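You operate a simulated robot arm through the tools that you are given. There is no shell and no other tool. Be economical: measure what you need, move in short steps, check, and stop when the job is done.

The job below is to be done with a simulated robot arm. You get a single attempt, and the scene is never put back.

JOB
Warm the wax and top the gold-banded glass up to its line.
Fine: a test pour, so no wick; slide the glass under the spout and leave it there, the heater off again.

It is judged by the outcome, as a careful person would: the job done as asked, and still so three seconds after it is handed in. It fails if anything else is knocked over, pushed out of place, dropped, spilled or broken.

ROBOT AND FRAMES
A 7-joint arm with a two-finger parallel gripper, fixed in place. Base frame: the origin is at the foot of the arm, x ahead of it, y to its left, z up; the work surface is at about z = 0.775. Units: m, rad, N and s.
With the tool pointing down near the work surface it reaches from about 0.3 to 0.7 m from the base axis. Its first joint turns from -1.152 to 1.152 rad. Payload 1.57 kg.
The TCP is the grasp point between the finger pads, 0.03 m short of the fingertips. In the tool frame z runs along the fingers and y along their closing line. The gripper opens to 0.11 m. The fingers are 0.024 m wide and 0.012 m thick; the gripper's body (0.048 by 0.112 m) begins 0.078 m behind the TCP.
Orientation is that of the tool frame in the base frame, as a unit quaternion [x, y, z, w]. With the fingers straight down and closing along the base's y, the tool's x points along the base's -x, its y along +y and its z along -z.

CONTROLS
- The arm moves only by the tool move_arm. Its argument "rows" is a list of rows, each an object of numbers (a shift or turn left out is 0, a gripper value left out holds the last): "jaw": the finger opening in m, from 0 to 0.11; "tx", "ty", "tz": the shift along the tool's x, y, z in m; "rx", "ry", "rz": the turn, a rotation vector about the tool's x, y, z in degrees. In form: [{"jaw": .., "tx": .., "ty": .., "tz": .., "rx": .., "ry": .., "rz": ..}, ...]. A call has 1 to 12 rows; each row shifts and turns the commanded pose from where the row before left it, along the tool's axes as they then stand. Rows are played at 5 a second. More than 0.05 m and 0.15 rad between two rows, or a gripper value outside its range, and nothing of the call is played. Where a pose cannot be reached the arm comes as near as it can. A force on the tool above 40 N (or 10 N above the force at the start of the call, whichever is more), or a blocked arm, ends the call early, and 0.2 s more pass. The fingers move at their own pace (about 0.108 m/s each) and stop on an object; they squeeze with about 36 N. The grip force told is the motor's: it shows also when the fingers shut on nothing. Time passes only in rows, and 0.2 s behind the last, so rows that do not move let the fingers close. The reply holds the time, the measured pose of the TCP, the force on the tool along the base axes, the opening and the grip force, in the units named above and with some noise, with the torque about the TCP (base axes, N m) and any sound that the robot's microphone picked up, and new pictures: "show" is both (left out), scene, wrist or none.
- Cameras (640 x 400 px; columns grow to the right, rows downward): "scene" is fixed at [0.1684, -0.3849, 1.4071]; the picture's right is [0.69, -0.72, 0.00], its down [-0.41, -0.39, -0.82] and it looks along [0.60, 0.57, -0.57] (base axes); focal length 332 px, centre (320, 200). "wrist" rides on the gripper at [0.07, 0.016, -0.141] in the tool frame; the picture's right is [-0.23, 0.97, 0.00], its down [-0.86, -0.20, -0.48] and it looks along [-0.47, -0.11, 0.88] (tool axes); focal length 222 px, centre (320, 200). There is no depth. A picture from a camera that has moved, and an enlarged one, comes with that camera's place and axes in the base frame and with its lens. The place of the scene camera against the robot may be out by one fixed shift of up to 0.018 m in any direction.
- close_up(camera, box): a new picture of the part [left, top, right, bottom] of that camera's present view, enlarged. No time passes.
- close_job(): hands the job in; it is judged then, once.

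Work in short steps. Places have to be worked out from the pictures, the camera data and where the tool is seen: move nearer, look again, correct. Check each grasp and each placing, and mend what went wrong. You have 120 turns and 200 pictures in all, those below and enlarged ones among them. Open the gripper and draw the arm clear of the work before you hand the job in, unless the task says otherwise; then end with one line.

The tools are called by a JSON object that holds its "method" and its "body". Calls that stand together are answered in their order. move_arm: Moves the arm, as the interface text tells. Its arguments: {"type":"object","properties":{"rows":{"type":"array","items":{"type":"object","properties":{"jaw":{"type":"number"},"tx":{"type":"number"},"ty":{"type":"number"},"tz":{"type":"number"},"rx":{"type":"number"},"ry":{"type":"number"},"rz":{"type":"number"}}}},"show":{"type":"string","enum":["both","scene","wrist","none"]}},"required":["rows"]} The other tools are called the same way: close_up (camera, box) takes an enlarged picture of a part of a camera's view; close_job () hands the job in.

At the start:

```text
time: 0.0
eef_pos: [0.3691, -0.1759, 1.1702]
ee_rot: [0.0, 1.0, 0.0, 0.0]
wrist_force: [0.3, 0.2, -0.4]
moment: [0.04, -0.01, -0.03]
opening: 0.1098
grasp_force: 0.1
```

scene: 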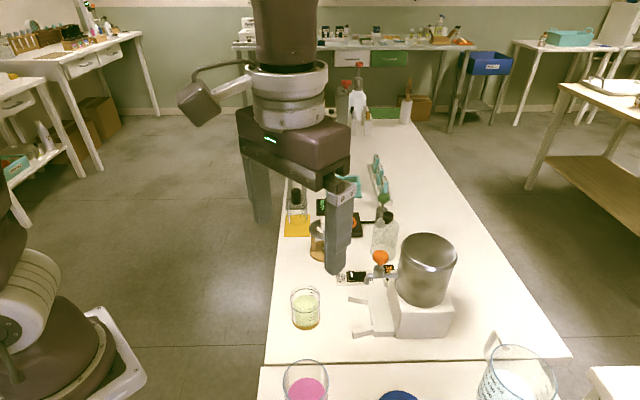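
wrist: 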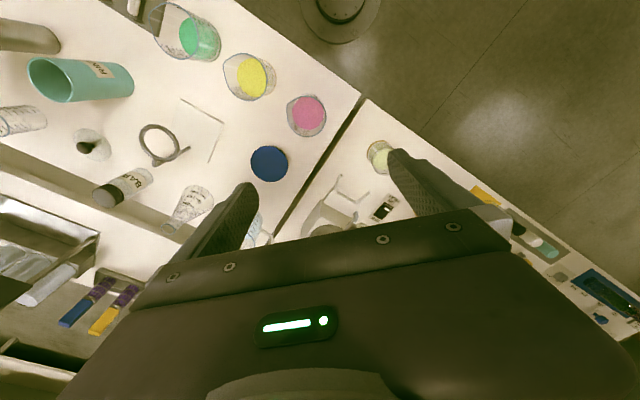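

The scene shows a tank with a spout, an orange-handled tap and a glass on its left; I'll enlarge these to understand the apparatus.

{"method": "close_up", "body": {"camera": "scene", "box": [270, 220, 470, 345]}}

{"method": "close_up", "body": {"camera": "scene", "box": [270, 150, 430, 250]}}

{"method": "close_up", "body": {"camera": "wrist", "box": [290, 120, 450, 240]}}

```text
3.20 times, centred on (370, 282) of scene
camera zoom: at [0.1684, -0.3849, 1.4071], right [0.69, -0.72, 0.0], down [-0.41, -0.39, -0.82], along [0.6, 0.57, -0.57], focal length 1062 px, centre (160, -64)
```

zoom: 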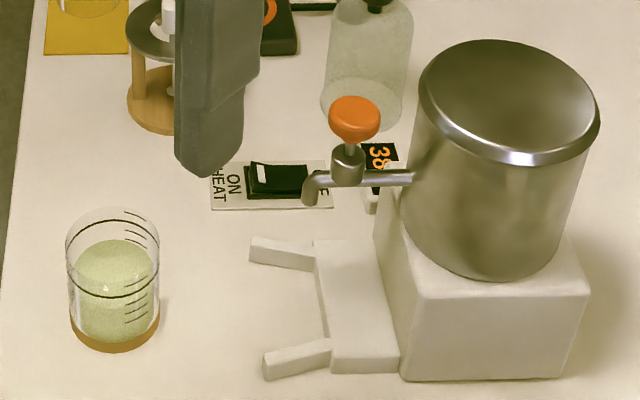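

```text
4.00 times, centred on (350, 200) of scene
camera zoom: at [0.1684, -0.3849, 1.4071], right [0.69, -0.72, 0.0], down [-0.41, -0.39, -0.82], along [0.6, 0.57, -0.57], focal length 1328 px, centre (200, 200)
```

zoom: 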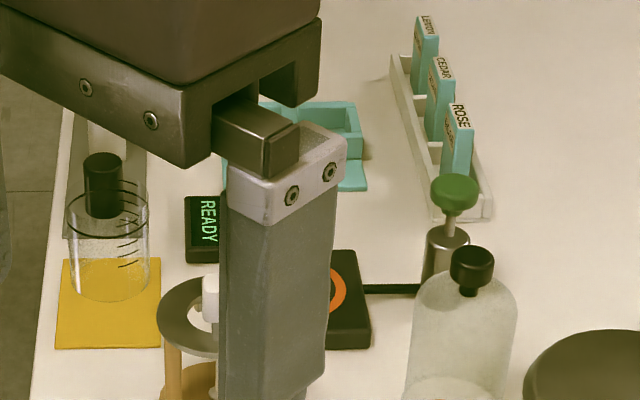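

```text
3.33 times, centred on (370, 180) of wrist
camera zoom: at [0.2986, -0.1608, 1.3106], right [0.23, 0.97, 0.0], down [0.86, -0.2, 0.48], along [0.47, -0.11, -0.88], focal length 740 px, centre (153, 267)
```

zoom: 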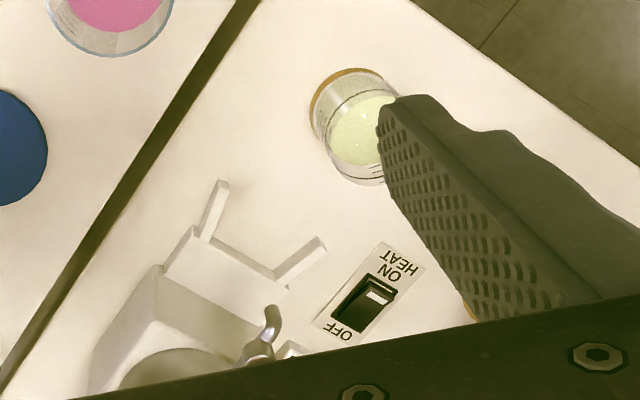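

The glass with the gold base, a HEAT rocker switch, an orange tap, a thermometer reading 38 and the cradle under the spout are seen. I shift the arm left and up to uncover the scene.

{"method": "move_arm", "body": {"rows": [{"ty": 0.05}, {"ty": 0.05}, {"ty": 0.05}, {"ty": 0.05}, {"ty": 0.05}, {"ty": 0.05}, {"ty": 0.05}]}}

```text
time: 1.6
eef_pos: [0.3692, 0.1749, 1.1712]
ee_rot: [0.001, 1.0, 0.0, -0.001]
wrist_force: [-0.2, 0.2, -0.2]
moment: [0.01, 0.0, 0.02]
opening: 0.1101
grasp_force: 0.1
camera wrist: at [0.2991, 0.1904, 1.3122], right [0.23, 0.97, 0.0], down [0.86, -0.2, 0.48], along [0.47, -0.11, -0.88], focal length 222 px, centre (320, 200)
```

scene: 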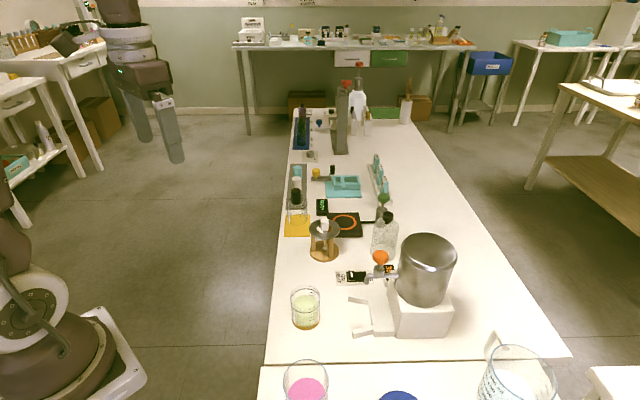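
wrist: 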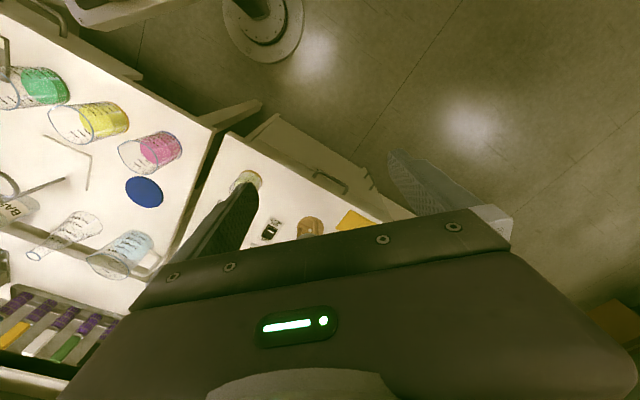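

{"method": "close_up", "body": {"camera": "scene", "box": [270, 180, 430, 280]}}

{"method": "close_up", "body": {"camera": "scene", "box": [280, 250, 408, 340]}}

```text
4.00 times, centred on (350, 230) of scene
camera zoom: at [0.1684, -0.3849, 1.4071], right [0.69, -0.72, 0.0], down [-0.41, -0.39, -0.82], along [0.6, 0.57, -0.57], focal length 1328 px, centre (200, 80)
```

zoom: 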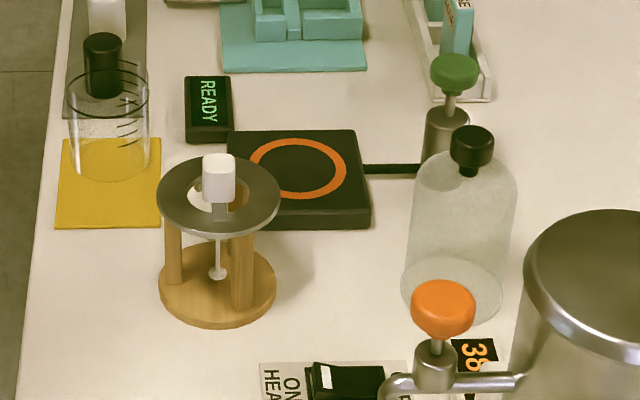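

```text
4.44 times, centred on (344, 295) of scene
camera zoom: at [0.1684, -0.3849, 1.4071], right [0.69, -0.72, 0.0], down [-0.41, -0.39, -0.82], along [0.6, 0.57, -0.57], focal length 1475 px, centre (213, -222)
```

zoom: 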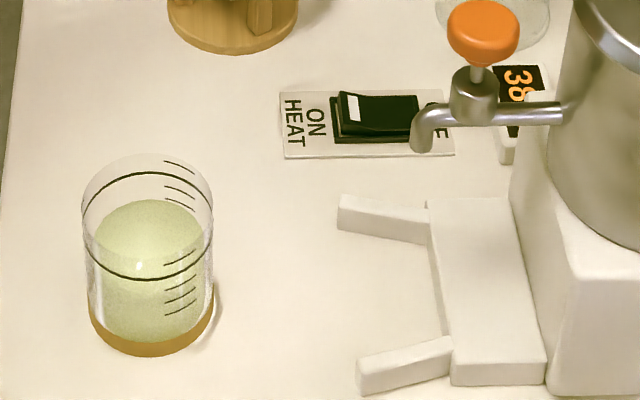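

Next I move above the apparatus (tips well above the tank) for a top-down view.

{"method": "move_arm", "body": {"rows": [{"ty": -0.045, "tx": -0.02}, {"ty": -0.045, "tx": -0.02}, {"ty": -0.045, "tx": -0.02}, {"ty": -0.045, "tx": -0.02}, {"ty": -0.045, "tx": -0.02}, {"ty": -0.045, "tx": -0.02}, {"ty": -0.045, "tx": -0.02}, {"tx": -0.04}, {"tx": -0.04}], "show": "wrist"}}

{"method": "close_up", "body": {"camera": "wrist", "box": [200, 0, 460, 240]}}

```text
time: 3.6
eef_pos: [0.5884, -0.1416, 1.1664]
ee_rot: [0.0, 1.0, 0.0, -0.001]
wrist_force: [0.1, 0.5, -0.4]
moment: [0.01, 0.01, 0.01]
opening: 0.11
grasp_force: 0.0
camera wrist: at [0.5198, -0.1255, 1.3078], right [0.23, 0.97, 0.0], down [0.86, -0.2, 0.48], along [0.46, -0.11, -0.88], focal length 222 px, centre (320, 200)
```

wrist: 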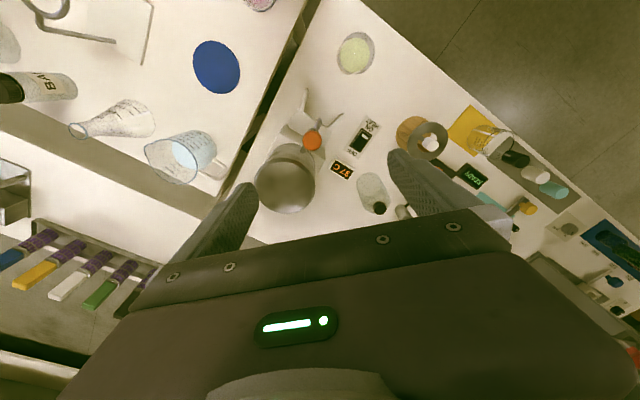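

```text
1.67 times, centred on (330, 120) of wrist
camera zoom: at [0.5198, -0.1255, 1.3078], right [0.23, 0.97, 0.0], down [0.86, -0.2, 0.48], along [0.46, -0.11, -0.88], focal length 370 px, centre (303, 333)
```

zoom: 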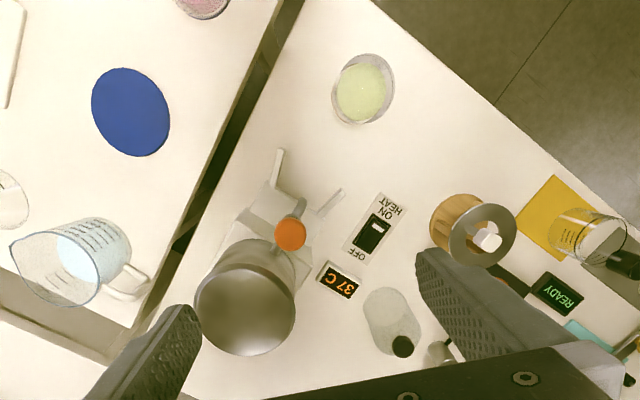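

The thermometer reads 37 C; the HEAT switch is off (its ON half raised). I lower somewhat in front of the tap for better measures.

{"method": "move_arm", "body": {"rows": [{"tx": 0.03, "tz": 0.03}, {"tz": 0.04}, {"tz": 0.04}]}}

{"method": "close_up", "body": {"camera": "wrist", "box": [220, 80, 420, 230]}}

{"method": "close_up", "body": {"camera": "scene", "box": [330, 230, 470, 340]}}

```text
time: 4.4
eef_pos: [0.5556, -0.1418, 1.0579]
ee_rot: [0.0, 1.0, 0.0, 0.0]
wrist_force: [1.1, -0.3, 0.2]
moment: [0.01, -0.01, 0.01]
opening: 0.1102
grasp_force: 0.0
camera wrist: at [0.4863, -0.1266, 1.1989], right [0.23, 0.97, 0.0], down [0.85, -0.2, 0.48], along [0.47, -0.11, -0.88], focal length 222 px, centre (320, 200)
```

scene: 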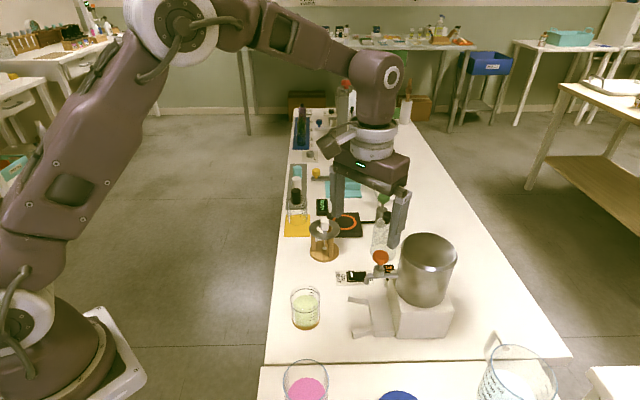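
wrist: 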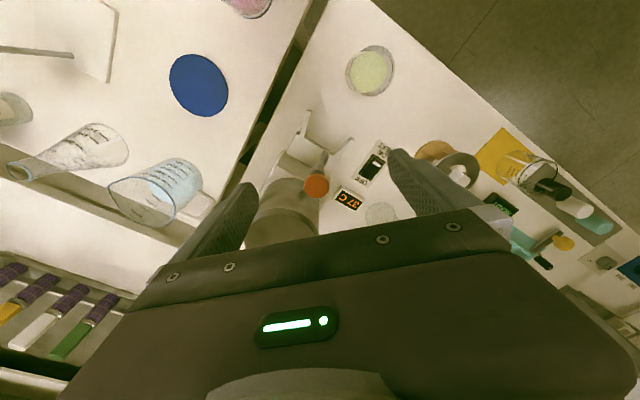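

```text
2.67 times, centred on (320, 155) of wrist
camera zoom: at [0.4863, -0.1266, 1.1989], right [0.23, 0.97, 0.0], down [0.85, -0.2, 0.48], along [0.47, -0.11, -0.88], focal length 592 px, centre (320, 320)
```

zoom: 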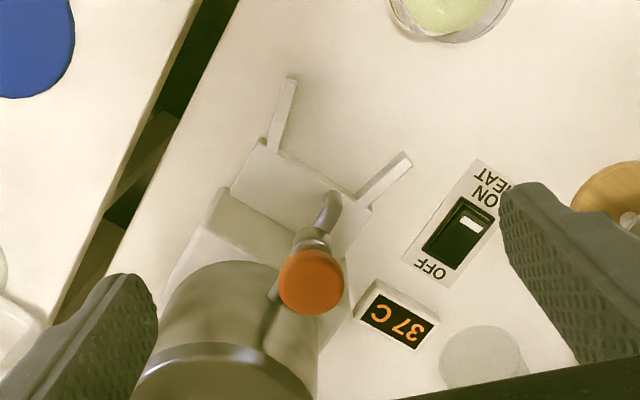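

```text
3.64 times, centred on (400, 285) of scene
camera zoom: at [0.1684, -0.3849, 1.4071], right [0.69, -0.72, 0.0], down [-0.41, -0.39, -0.82], along [0.6, 0.57, -0.57], focal length 1207 px, centre (29, -109)
```

zoom: 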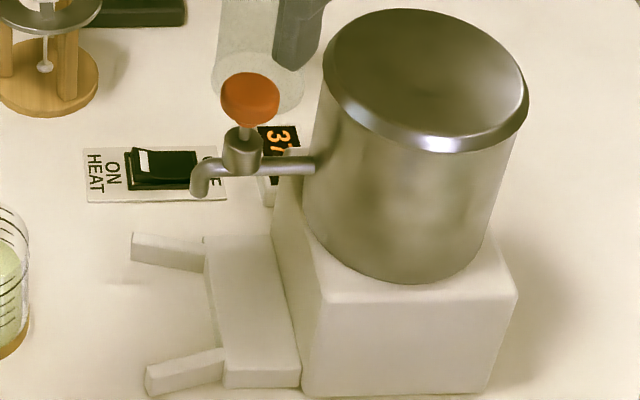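

Knob is near (0.608,-0.160,0.935), cradle axis runs along about (0.7,-0.7), and the glass at about (0.495,-0.05) lies right in line with it. I'll push the glass along that line with vertical fingers; first go behind it and turn the tool 45°.

{"method": "move_arm", "body": {"rows": [{"tx": 0.026, "ty": 0.033}, {"tx": 0.026, "ty": 0.033}, {"tx": 0.026, "ty": 0.033}, {"tx": 0.026, "ty": 0.033}, {"rz": 7.5}, {"rz": 7.5}, {"rz": 7.5}, {"rz": 7.5}, {"rz": 7.5}, {"rz": 7.5, "jaw": 0.04}, {"tz": 0.03}]}}

{"method": "close_up", "body": {"camera": "wrist", "box": [220, 100, 420, 240]}}

```text
time: 6.8
eef_pos: [0.4546, -0.0087, 1.0317]
ee_rot: [0.384, 0.923, 0.0, 0.0]
wrist_force: [0.5, -0.5, -0.3]
moment: [0.02, -0.02, 0.03]
opening: 0.0402
grasp_force: 0.1
camera wrist: at [0.4166, 0.0504, 1.1721], right [0.85, 0.53, 0.0], down [0.46, -0.75, 0.48], along [0.25, -0.41, -0.88], focal length 222 px, centre (320, 200)
```

scene: 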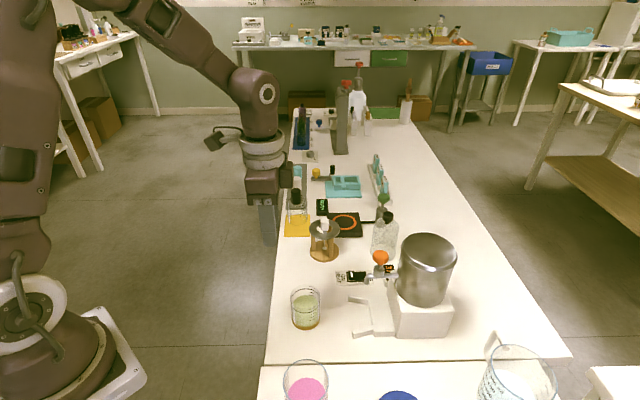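
wrist: 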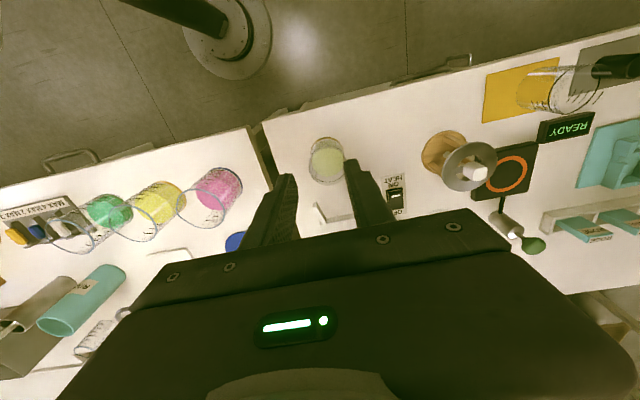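

```text
2.86 times, centred on (320, 170) of wrist
camera zoom: at [0.4166, 0.0504, 1.1721], right [0.85, 0.53, 0.0], down [0.46, -0.75, 0.48], along [0.25, -0.41, -0.88], focal length 635 px, centre (320, 286)
```

zoom: 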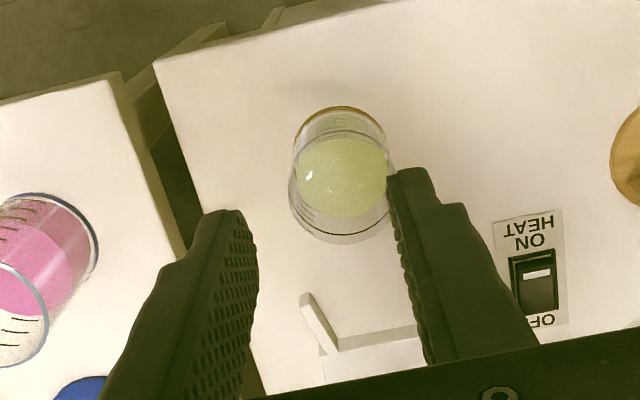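

Glass centre ≈ (0.490,-0.046), well aligned with the cradle axis. I back off 2 cm and descend so the tips are about 1 cm above the table.

{"method": "move_arm", "body": {"rows": [{"tx": 0.02}, {"tz": 0.045}, {"tz": 0.045}, {"tz": 0.045}, {"tz": 0.045}, {"tz": 0.035}, {}]}}

{"method": "close_up", "body": {"camera": "wrist", "box": [200, 60, 440, 240]}}

{"method": "close_up", "body": {"camera": "scene", "box": [260, 240, 420, 350]}}

```text
time: 8.4
eef_pos: [0.439, 0.0054, 0.8154]
ee_rot: [0.383, 0.924, 0.0, -0.001]
wrist_force: [-1.0, -0.3, 0.1]
moment: [-0.01, 0.03, -0.01]
opening: 0.04
grasp_force: 0.1
camera wrist: at [0.4013, 0.0644, 0.9565], right [0.85, 0.53, 0.0], down [0.46, -0.75, 0.48], along [0.25, -0.41, -0.88], focal length 222 px, centre (320, 200)
```

scene: 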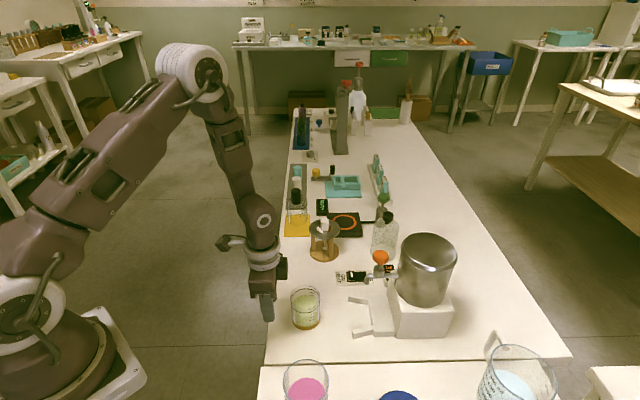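
wrist: 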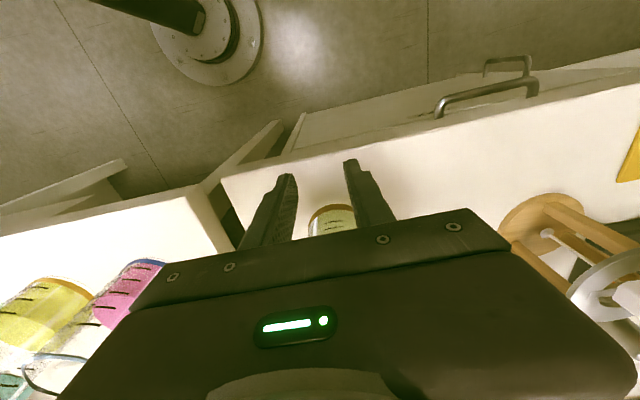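

```text
2.22 times, centred on (320, 150) of wrist
camera zoom: at [0.4013, 0.0644, 0.9565], right [0.85, 0.53, 0.0], down [0.46, -0.75, 0.48], along [0.25, -0.41, -0.88], focal length 494 px, centre (320, 311)
```

zoom: 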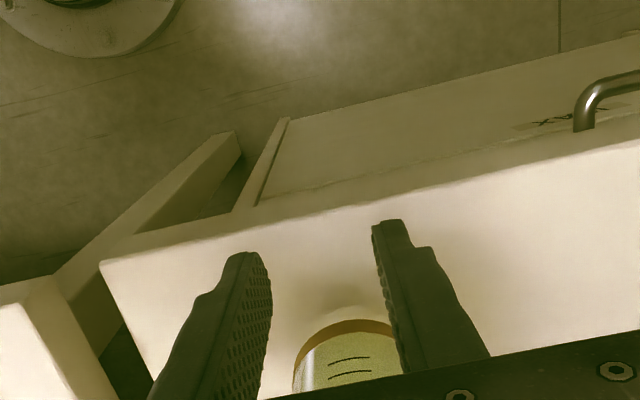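

```text
3.64 times, centred on (340, 295) of scene
camera zoom: at [0.1684, -0.3849, 1.4071], right [0.69, -0.72, 0.0], down [-0.41, -0.39, -0.82], along [0.6, 0.57, -0.57], focal length 1207 px, centre (247, -146)
```

zoom: 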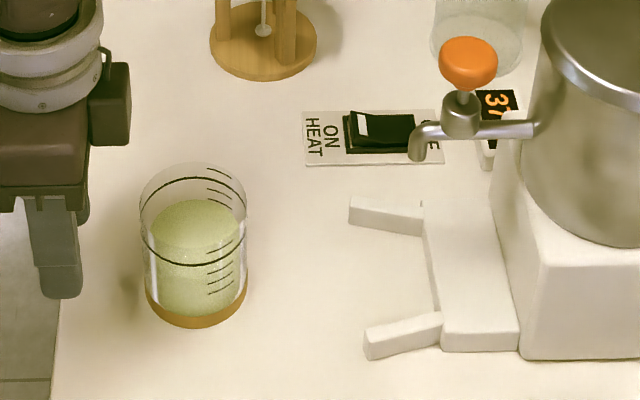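

The glass sits centred ahead of the fingers. I push it slowly along the cradle axis, about 9 cm of the estimated 15.

{"method": "move_arm", "body": {"rows": [{"tx": -0.01}, {"tx": -0.008}, {"tx": -0.006}, {"tx": -0.006}, {"tx": -0.008}, {"tx": -0.008}, {"tx": -0.008}, {"tx": -0.008}, {"tx": -0.008}, {"tx": -0.008}, {"tx": -0.006}, {"tx": -0.004}]}}

{"method": "close_up", "body": {"camera": "scene", "box": [260, 240, 420, 350]}}

```text
time: 11.0
eef_pos: [0.5023, -0.0571, 0.814]
ee_rot: [0.382, 0.924, 0.0, 0.0]
wrist_force: [-0.5, 1.6, 1.0]
moment: [0.04, 0.0, 0.01]
opening: 0.0405
grasp_force: 0.7
camera wrist: at [0.4647, 0.0022, 0.9558], right [0.85, 0.53, 0.0], down [0.46, -0.74, 0.48], along [0.25, -0.41, -0.88], focal length 222 px, centre (320, 200)
```

scene: 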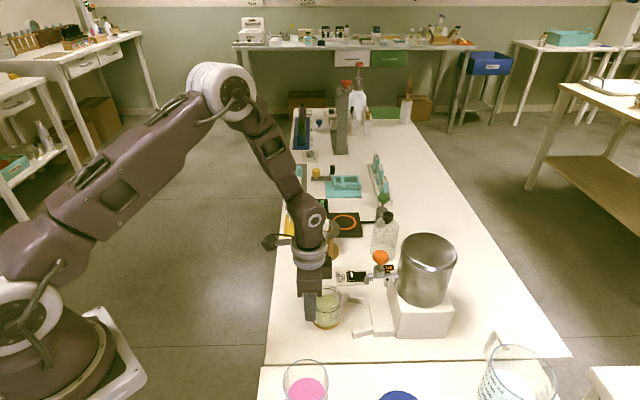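
wrist: 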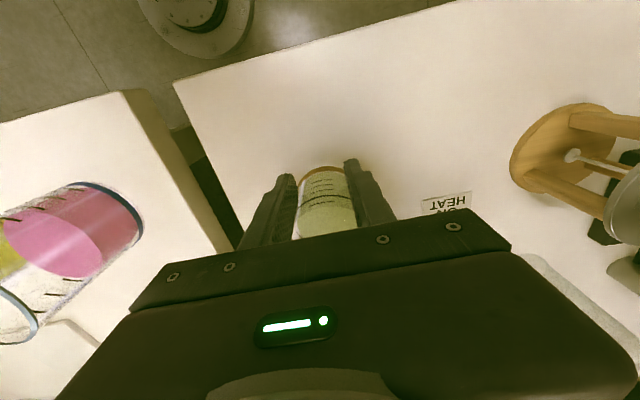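

```text
3.64 times, centred on (340, 295) of scene
camera zoom: at [0.1684, -0.3849, 1.4071], right [0.69, -0.72, 0.0], down [-0.41, -0.39, -0.82], along [0.6, 0.57, -0.57], focal length 1207 px, centre (247, -146)
```

zoom: 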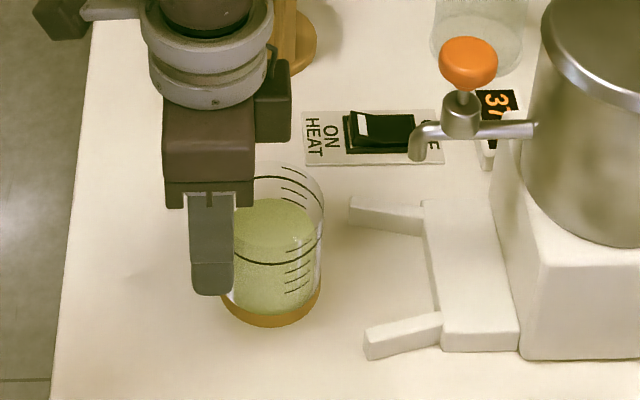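

The glass slides cleanly and is still centred with the cradle; about 6.5 cm remain to the stop plate. I continue.

{"method": "move_arm", "body": {"rows": [{"tx": -0.006}, {"tx": -0.007}, {"tx": -0.007}, {"tx": -0.007}, {"tx": -0.007}, {"tx": -0.006}, {"tx": -0.005}, {"tx": -0.004}]}}

{"method": "close_up", "body": {"camera": "scene", "box": [290, 240, 450, 350]}}

```text
time: 12.8
eef_pos: [0.5363, -0.0933, 0.8157]
ee_rot: [0.383, 0.924, 0.0, 0.0]
wrist_force: [0.0, 1.2, -0.1]
moment: [0.03, 0.02, 0.04]
opening: 0.0407
grasp_force: 0.6
camera wrist: at [0.4991, -0.0322, 0.9563], right [0.85, 0.53, 0.0], down [0.46, -0.75, 0.48], along [0.25, -0.41, -0.88], focal length 222 px, centre (320, 200)
```

scene: 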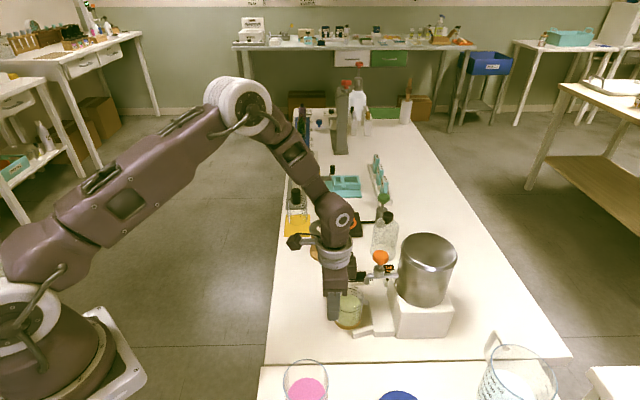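
wrist: 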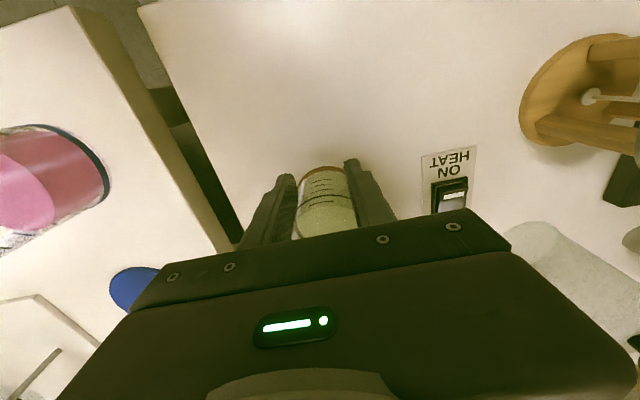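

```text
3.64 times, centred on (370, 295) of scene
camera zoom: at [0.1684, -0.3849, 1.4071], right [0.69, -0.72, 0.0], down [-0.41, -0.39, -0.82], along [0.6, 0.57, -0.57], focal length 1207 px, centre (138, -146)
```

zoom: 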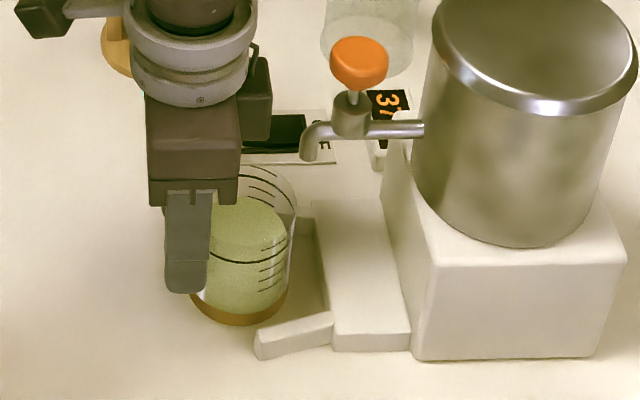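

About 2 cm remain to the stop; the gripper still has ~5 cm to the spout. I push on in small steps.

{"method": "move_arm", "body": {"rows": [{"tx": -0.005}, {"tx": -0.005}, {"tx": -0.004}, {"tx": -0.003}, {"tx": -0.002}, {}], "show": "scene"}}

{"method": "close_up", "body": {"camera": "scene", "box": [310, 240, 440, 350]}}

```text
time: 14.2
eef_pos: [0.5508, -0.1052, 0.815]
ee_rot: [0.383, 0.924, 0.0, -0.001]
wrist_force: [-1.0, 0.6, 0.3]
moment: [0.0, 0.03, 0.0]
opening: 0.0409
grasp_force: 0.1
```

scene: 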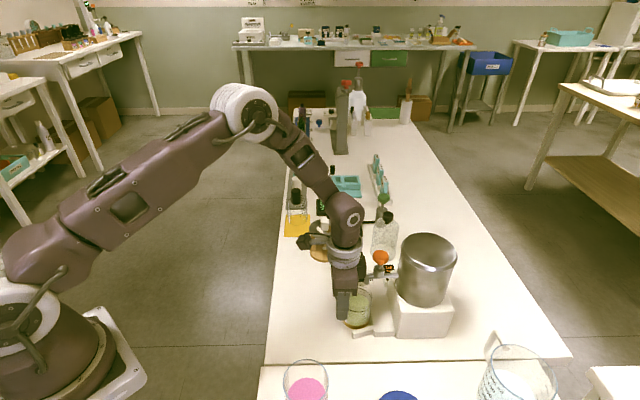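

```text
3.64 times, centred on (375, 295) of scene
camera zoom: at [0.1684, -0.3849, 1.4071], right [0.69, -0.72, 0.0], down [-0.41, -0.39, -0.82], along [0.6, 0.57, -0.57], focal length 1207 px, centre (120, -146)
```

zoom: 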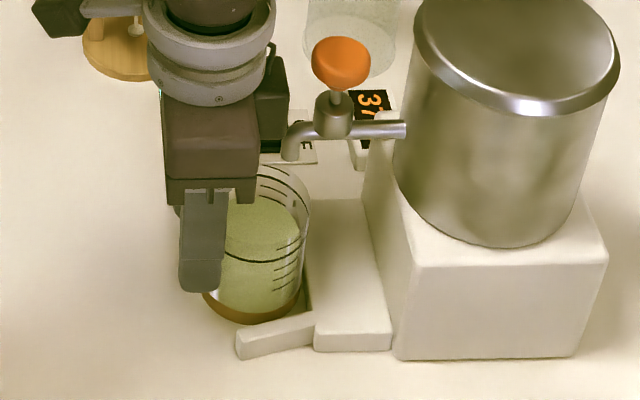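

The glass is almost at the stop plate; a few last millimetres.

{"method": "move_arm", "body": {"rows": [{"tx": -0.002}, {"tx": -0.002}, {"tx": -0.002}, {}], "show": "none"}}

{"method": "close_up", "body": {"camera": "scene", "box": [330, 260, 420, 340]}}

```text
time: 15.2
eef_pos: [0.5527, -0.1072, 0.8147]
ee_rot: [0.384, 0.924, 0.001, 0.0]
wrist_force: [-9.6, 8.8, 4.0]
moment: [0.22, 0.28, -0.08]
opening: 0.0449
grasp_force: 3.1
```

```text
5.00 times, centred on (375, 300) of scene
camera zoom: at [0.1682, -0.3847, 1.4072], right [0.69, -0.72, 0.0], down [-0.41, -0.39, -0.83], along [0.6, 0.57, -0.57], focal length 1660 px, centre (45, -300)
```

zoom: 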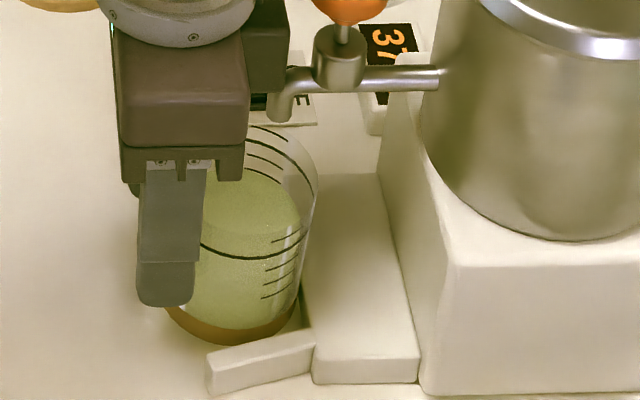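

Contact force ~13 N: the glass is against the stop. I back off gently and rise, then look.

{"method": "move_arm", "body": {"rows": [{"tx": 0.006}, {"tx": 0.012}, {"tx": 0.02}, {"tz": -0.04}, {"tz": -0.05}, {"tz": -0.05}, {"tz": -0.05}, {"tz": -0.03, "jaw": 0.0}]}}

{"method": "close_up", "body": {"camera": "scene", "box": [320, 230, 430, 345]}}

{"method": "close_up", "body": {"camera": "wrist", "box": [220, 100, 440, 250]}}

```text
time: 17.0
eef_pos: [0.5248, -0.0813, 1.0369]
ee_rot: [0.382, 0.924, 0.001, 0.0]
wrist_force: [0.3, 0.1, 0.5]
moment: [0.01, -0.04, 0.01]
opening: 0.0
grasp_force: 21.1
camera wrist: at [0.4875, -0.0224, 1.1778], right [0.85, 0.53, 0.0], down [0.46, -0.75, 0.48], along [0.25, -0.41, -0.88], focal length 222 px, centre (320, 200)
```

scene: 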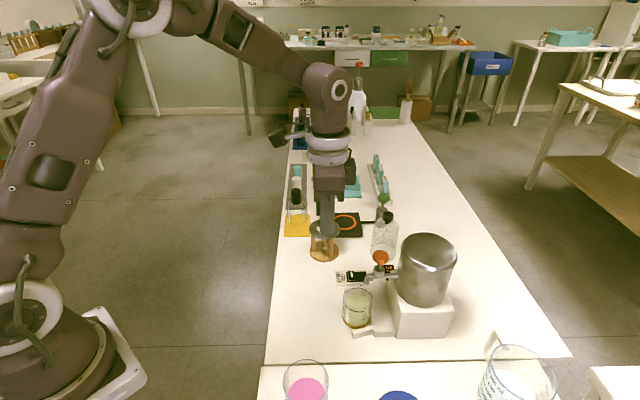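
wrist: 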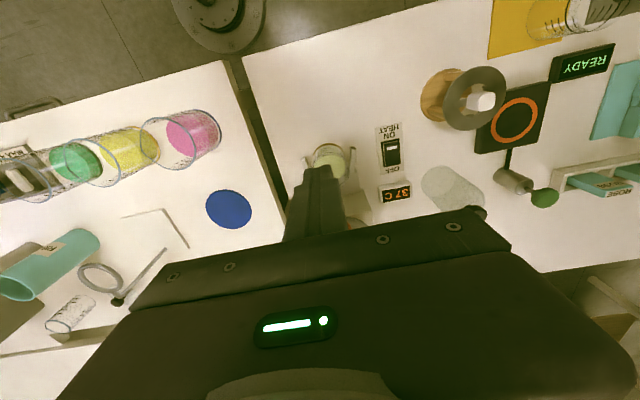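

```text
3.48 times, centred on (375, 288) of scene
camera zoom: at [0.1684, -0.3849, 1.4071], right [0.69, -0.72, 0.0], down [-0.41, -0.39, -0.82], along [0.6, 0.57, -0.57], focal length 1155 px, centre (129, -104)
```

zoom: 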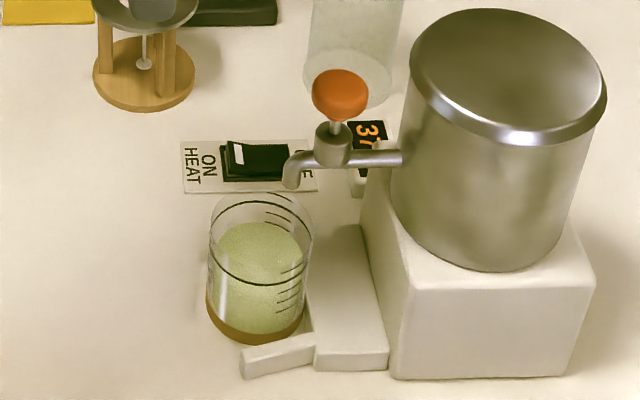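

```text
2.67 times, centred on (330, 175) of wrist
camera zoom: at [0.4875, -0.0224, 1.1778], right [0.85, 0.53, 0.0], down [0.46, -0.75, 0.48], along [0.25, -0.41, -0.88], focal length 592 px, centre (293, 267)
```

zoom: 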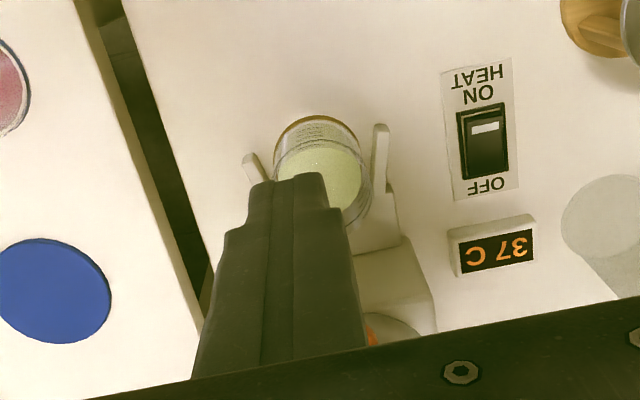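

The glass is nestled in the cradle with the spout over it. The ON half of the rocker is at about (0.650,-0.044); I move closed fingers above it and lower to ~4 cm over.

{"method": "move_arm", "body": {"rows": [{"tx": -0.0207, "ty": 0.0382}, {"tx": -0.0207, "ty": 0.0382}, {"tx": -0.0207, "ty": 0.0382}, {"tz": 0.04}, {"tz": 0.045}, {"tz": 0.045}, {"tz": 0.04}, {}]}}

{"method": "close_up", "body": {"camera": "wrist", "box": [240, 130, 400, 240]}}

{"method": "close_up", "body": {"camera": "scene", "box": [310, 230, 430, 330]}}

```text
time: 18.8
eef_pos: [0.6539, -0.0456, 0.8664]
ee_rot: [0.383, 0.924, 0.0, 0.0]
wrist_force: [0.2, 0.3, -1.0]
moment: [0.04, -0.04, 0.01]
opening: 0.0
grasp_force: 21.2
camera wrist: at [0.6161, 0.0134, 1.0069], right [0.85, 0.53, 0.0], down [0.46, -0.75, 0.48], along [0.25, -0.41, -0.88], focal length 222 px, centre (320, 200)
```

scene: 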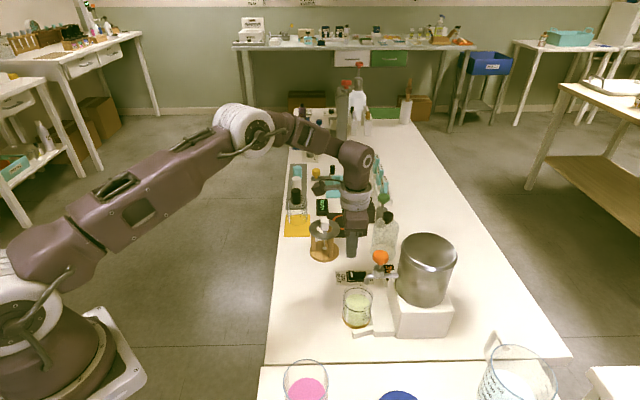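
wrist: 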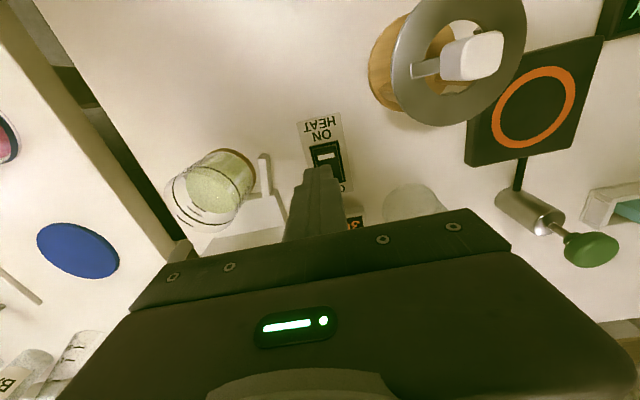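

```text
3.64 times, centred on (320, 185) of wrist
camera zoom: at [0.6161, 0.0134, 1.0069], right [0.85, 0.53, 0.0], down [0.46, -0.75, 0.48], along [0.25, -0.41, -0.88], focal length 808 px, centre (320, 254)
```

zoom: 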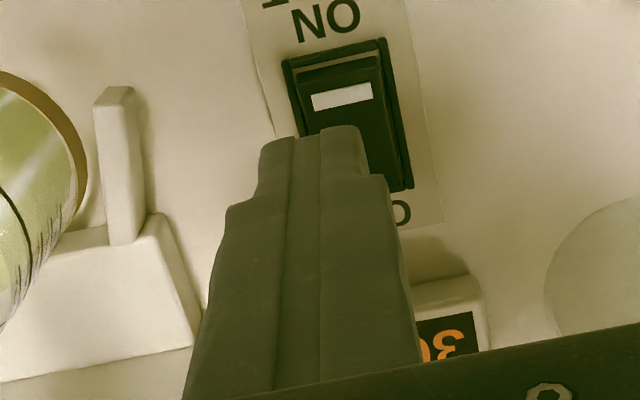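

```text
4.00 times, centred on (370, 280) of scene
camera zoom: at [0.1684, -0.3849, 1.4071], right [0.69, -0.72, 0.0], down [-0.41, -0.39, -0.82], along [0.6, 0.57, -0.57], focal length 1328 px, centre (120, -120)
```

zoom: 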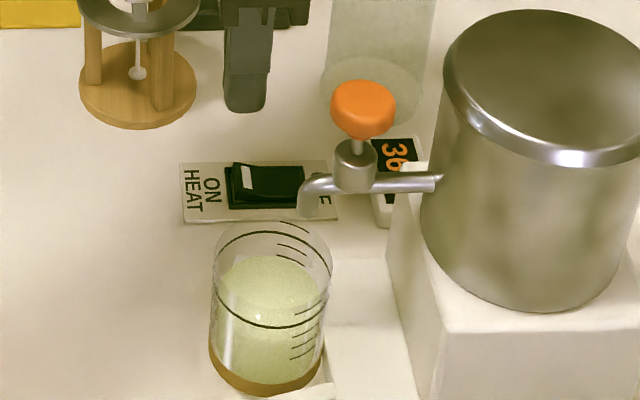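

The rocker's ON half centre is ~4 mm to the side and 5 mm back of the tool; I correct and press down slowly.

{"method": "move_arm", "body": {"rows": [{"tx": 0.005, "ty": 0.004}, {"tz": 0.02}, {"tz": 0.015}, {"tz": 0.004}, {"tz": 0.003}, {"tz": 0.003}, {"tz": 0.003}, {"tz": 0.003}, {"tz": 0.003}, {"tz": 0.003}]}}

{"method": "close_up", "body": {"camera": "scene", "box": [310, 230, 430, 330]}}

```text
time: 21.0
eef_pos: [0.6524, -0.0398, 0.8071]
ee_rot: [0.382, 0.924, 0.001, 0.0]
wrist_force: [-0.4, -0.7, -0.5]
moment: [-0.02, -0.04, 0.02]
opening: 0.0
grasp_force: 21.0
camera wrist: at [0.6145, 0.0202, 0.9487], right [0.85, 0.53, 0.0], down [0.46, -0.75, 0.48], along [0.25, -0.41, -0.88], focal length 222 px, centre (320, 200)
```

scene: 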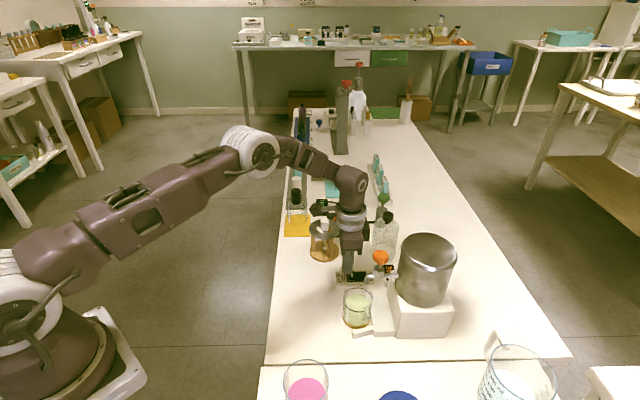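
wrist: 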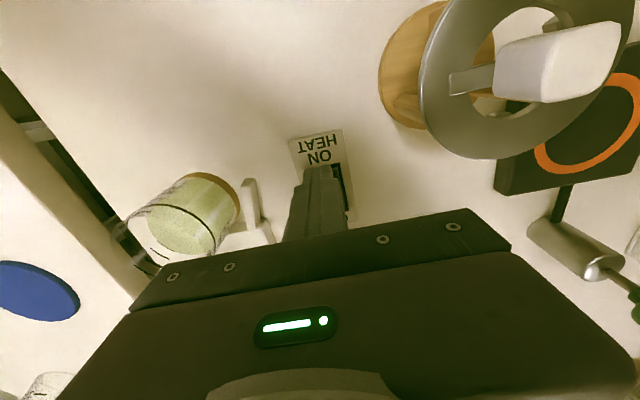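

```text
4.00 times, centred on (370, 280) of scene
camera zoom: at [0.1684, -0.3849, 1.4071], right [0.69, -0.72, 0.0], down [-0.41, -0.39, -0.82], along [0.6, 0.57, -0.57], focal length 1328 px, centre (120, -120)
```

zoom: 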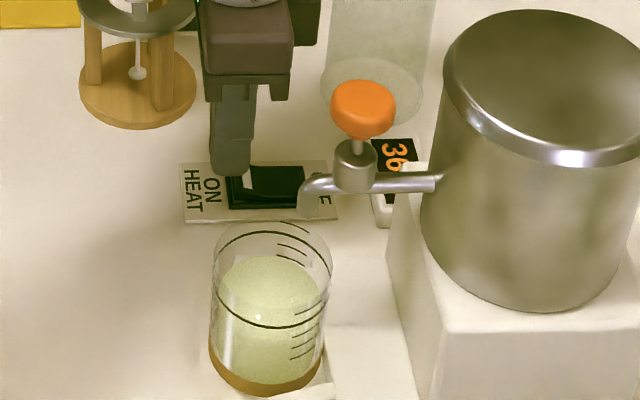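

No force felt with the tips near the plate; the rocker may have tipped already. I rise to look.

{"method": "move_arm", "body": {"rows": [{"tz": -0.03}, {"tz": -0.04}, {"tx": 0.03, "tz": -0.02}]}}

{"method": "close_up", "body": {"camera": "wrist", "box": [260, 120, 420, 240]}}

{"method": "close_up", "body": {"camera": "scene", "box": [330, 250, 410, 310]}}

```text
time: 21.8
eef_pos: [0.6298, -0.018, 0.8956]
ee_rot: [0.383, 0.924, 0.0, 0.0]
wrist_force: [-0.4, 0.0, 0.1]
moment: [-0.05, 0.0, -0.01]
opening: 0.0
grasp_force: 20.8
camera wrist: at [0.5924, 0.0419, 1.0358], right [0.85, 0.53, 0.0], down [0.46, -0.75, 0.48], along [0.25, -0.41, -0.88], focal length 222 px, centre (320, 200)
```

scene: 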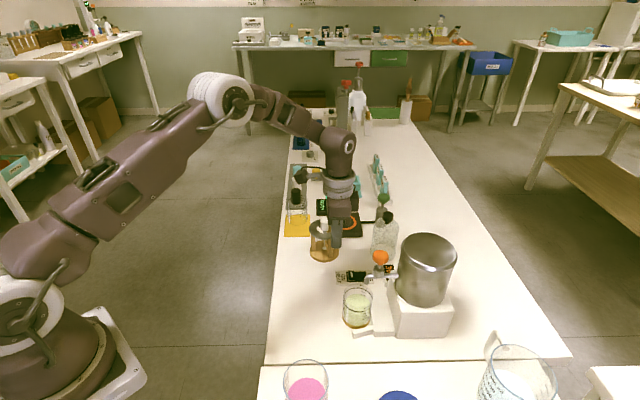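
wrist: 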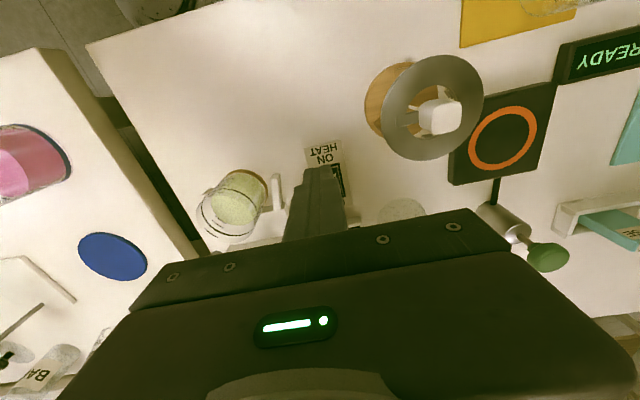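

```text
3.33 times, centred on (340, 180) of wrist
camera zoom: at [0.5924, 0.0419, 1.0358], right [0.85, 0.53, 0.0], down [0.46, -0.75, 0.48], along [0.25, -0.41, -0.88], focal length 740 px, centre (253, 267)
```

zoom: 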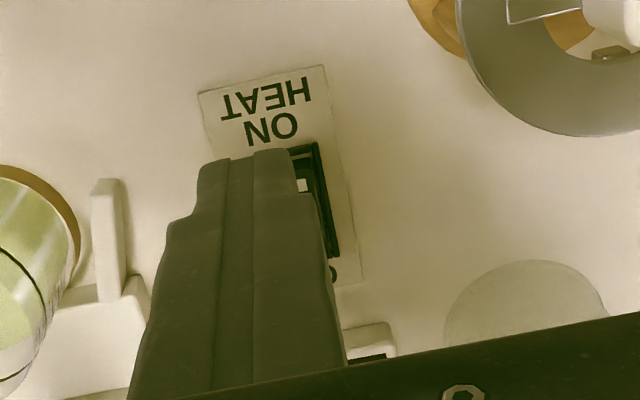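

```text
6.67 times, centred on (370, 280) of scene
camera zoom: at [0.1684, -0.3849, 1.4071], right [0.69, -0.72, 0.0], down [-0.41, -0.39, -0.82], along [0.6, 0.57, -0.57], focal length 2213 px, centre (-13, -333)
```

zoom: 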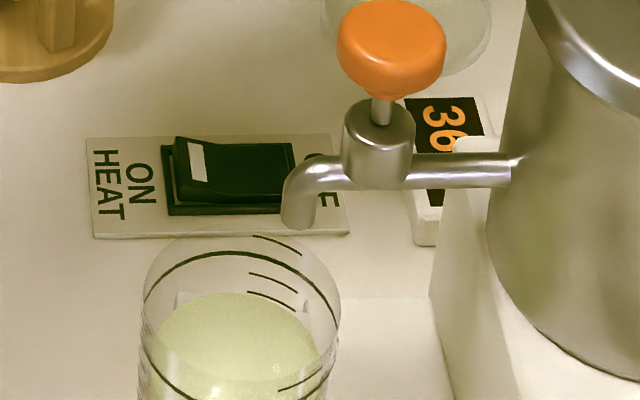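

The rocker still shows its ON end raised, so I was probably off to its side. I shift ~6 mm toward its centreline and descend in stages.

{"method": "move_arm", "body": {"rows": [{"tx": -0.0314, "ty": 0.0065}, {"tz": 0.03}, {"tz": 0.03}, {}], "show": "wrist"}}

{"method": "close_up", "body": {"camera": "wrist", "box": [270, 120, 390, 220]}}

{"method": "close_up", "body": {"camera": "scene", "box": [330, 250, 410, 310]}}

```text
time: 22.8
eef_pos: [0.6582, -0.0346, 0.8361]
ee_rot: [0.383, 0.924, -0.001, 0.0]
wrist_force: [-0.4, -0.2, -0.2]
moment: [0.01, -0.02, 0.01]
opening: 0.0
grasp_force: 20.5
camera wrist: at [0.6198, 0.0249, 0.9771], right [0.85, 0.53, 0.0], down [0.46, -0.75, 0.48], along [0.25, -0.41, -0.88], focal length 222 px, centre (320, 200)
```

wrist: 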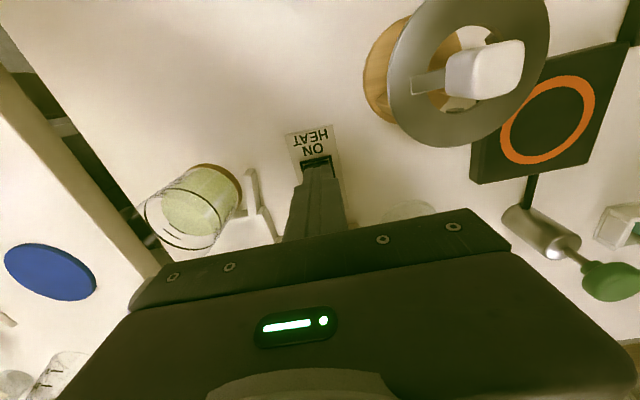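

```text
4.00 times, centred on (330, 170) of wrist
camera zoom: at [0.6198, 0.0249, 0.9771], right [0.85, 0.53, 0.0], down [0.46, -0.75, 0.48], along [0.25, -0.41, -0.88], focal length 888 px, centre (280, 320)
```

zoom: 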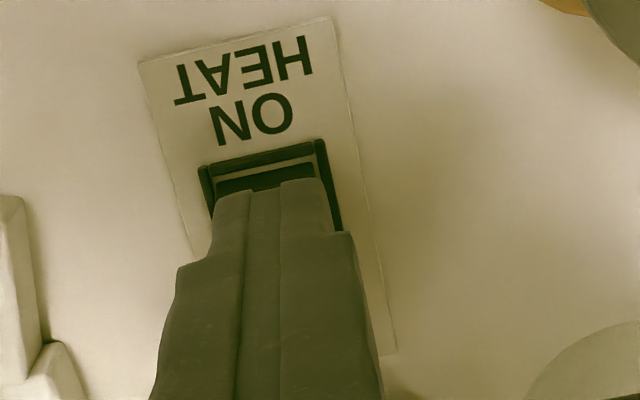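

```text
6.67 times, centred on (370, 280) of scene
camera zoom: at [0.1684, -0.3849, 1.4071], right [0.69, -0.72, 0.0], down [-0.41, -0.39, -0.82], along [0.6, 0.57, -0.57], focal length 2213 px, centre (-13, -333)
```

zoom: 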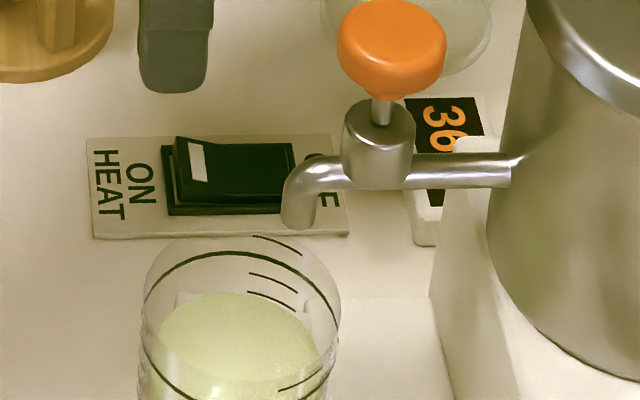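

By the wrist camera the tool axis meets the rocker ~1 cm from its ON end, well centred; so earlier I probably just wasn't low enough. I press further down in small steps with the force guard.

{"method": "move_arm", "body": {"rows": [{"tz": 0.015}, {"tz": 0.01}, {"tz": 0.004}, {"tz": 0.003}, {"tz": 0.003}, {"tz": 0.003}, {"tz": 0.002}], "show": "wrist"}}

{"method": "close_up", "body": {"camera": "scene", "box": [322, 250, 418, 310]}}

{"method": "close_up", "body": {"camera": "wrist", "box": [270, 120, 390, 220]}}

```text
time: 24.4
eef_pos: [0.6574, -0.036, 0.7976]
ee_rot: [0.382, 0.924, 0.0, 0.0]
wrist_force: [-0.1, -0.4, -0.1]
moment: [-0.03, 0.02, 0.0]
opening: 0.0
grasp_force: 21.2
camera wrist: at [0.6204, 0.024, 0.9388], right [0.85, 0.53, 0.0], down [0.46, -0.75, 0.48], along [0.25, -0.41, -0.88], focal length 222 px, centre (320, 200)
```

wrist: 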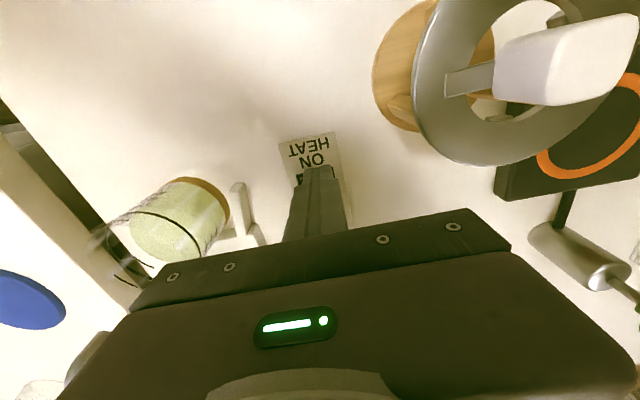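

```text
6.67 times, centred on (370, 280) of scene
camera zoom: at [0.1684, -0.3849, 1.4071], right [0.69, -0.72, 0.0], down [-0.41, -0.39, -0.82], along [0.6, 0.57, -0.57], focal length 2213 px, centre (-13, -333)
```

zoom: 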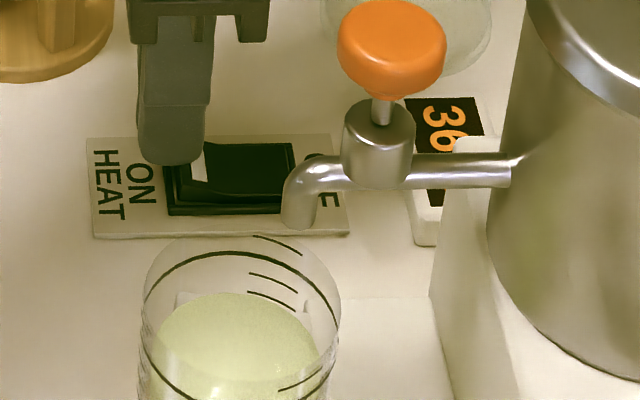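

```text
4.00 times, centred on (330, 170) of wrist
camera zoom: at [0.6204, 0.024, 0.9388], right [0.85, 0.53, 0.0], down [0.46, -0.75, 0.48], along [0.25, -0.41, -0.88], focal length 888 px, centre (280, 320)
```

zoom: 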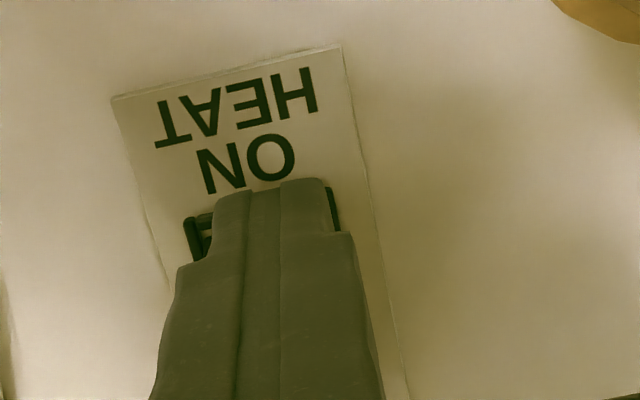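

Still no contact; the picture shows the tip just above the raised end. I continue down in 2 mm steps.

{"method": "move_arm", "body": {"rows": [{"tz": 0.002}, {"tz": 0.002}, {"tz": 0.002}, {"tz": 0.002}, {"tz": 0.002}, {"tz": 0.002}], "show": "none"}}

{"method": "close_up", "body": {"camera": "scene", "box": [322, 250, 418, 310]}}

```text
time: 25.6
eef_pos: [0.6571, -0.0348, 0.7919]
ee_rot: [0.383, 0.924, -0.001, 0.001]
wrist_force: [-5.3, -0.3, 11.1]
moment: [-0.05, 0.08, -0.06]
opening: 0.0003
grasp_force: 20.6
heard: click
stopped in row 5: the force on the tool passed its limit at 46 N (the readings are from after the stop); the commanded pose is now the measured one
```

```text
6.67 times, centred on (370, 280) of scene
camera zoom: at [0.1681, -0.3848, 1.4071], right [0.69, -0.72, 0.0], down [-0.41, -0.39, -0.83], along [0.6, 0.57, -0.56], focal length 2213 px, centre (-13, -333)
```

zoom: 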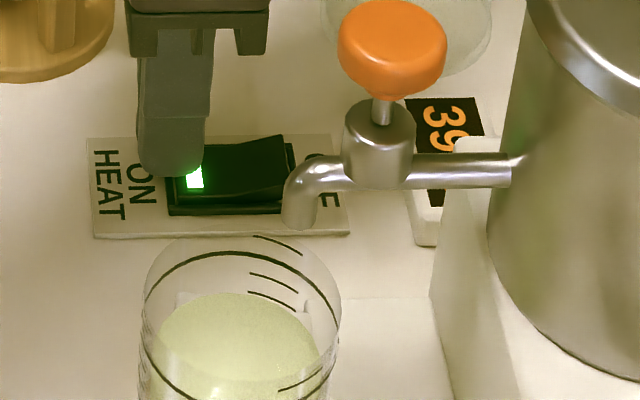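

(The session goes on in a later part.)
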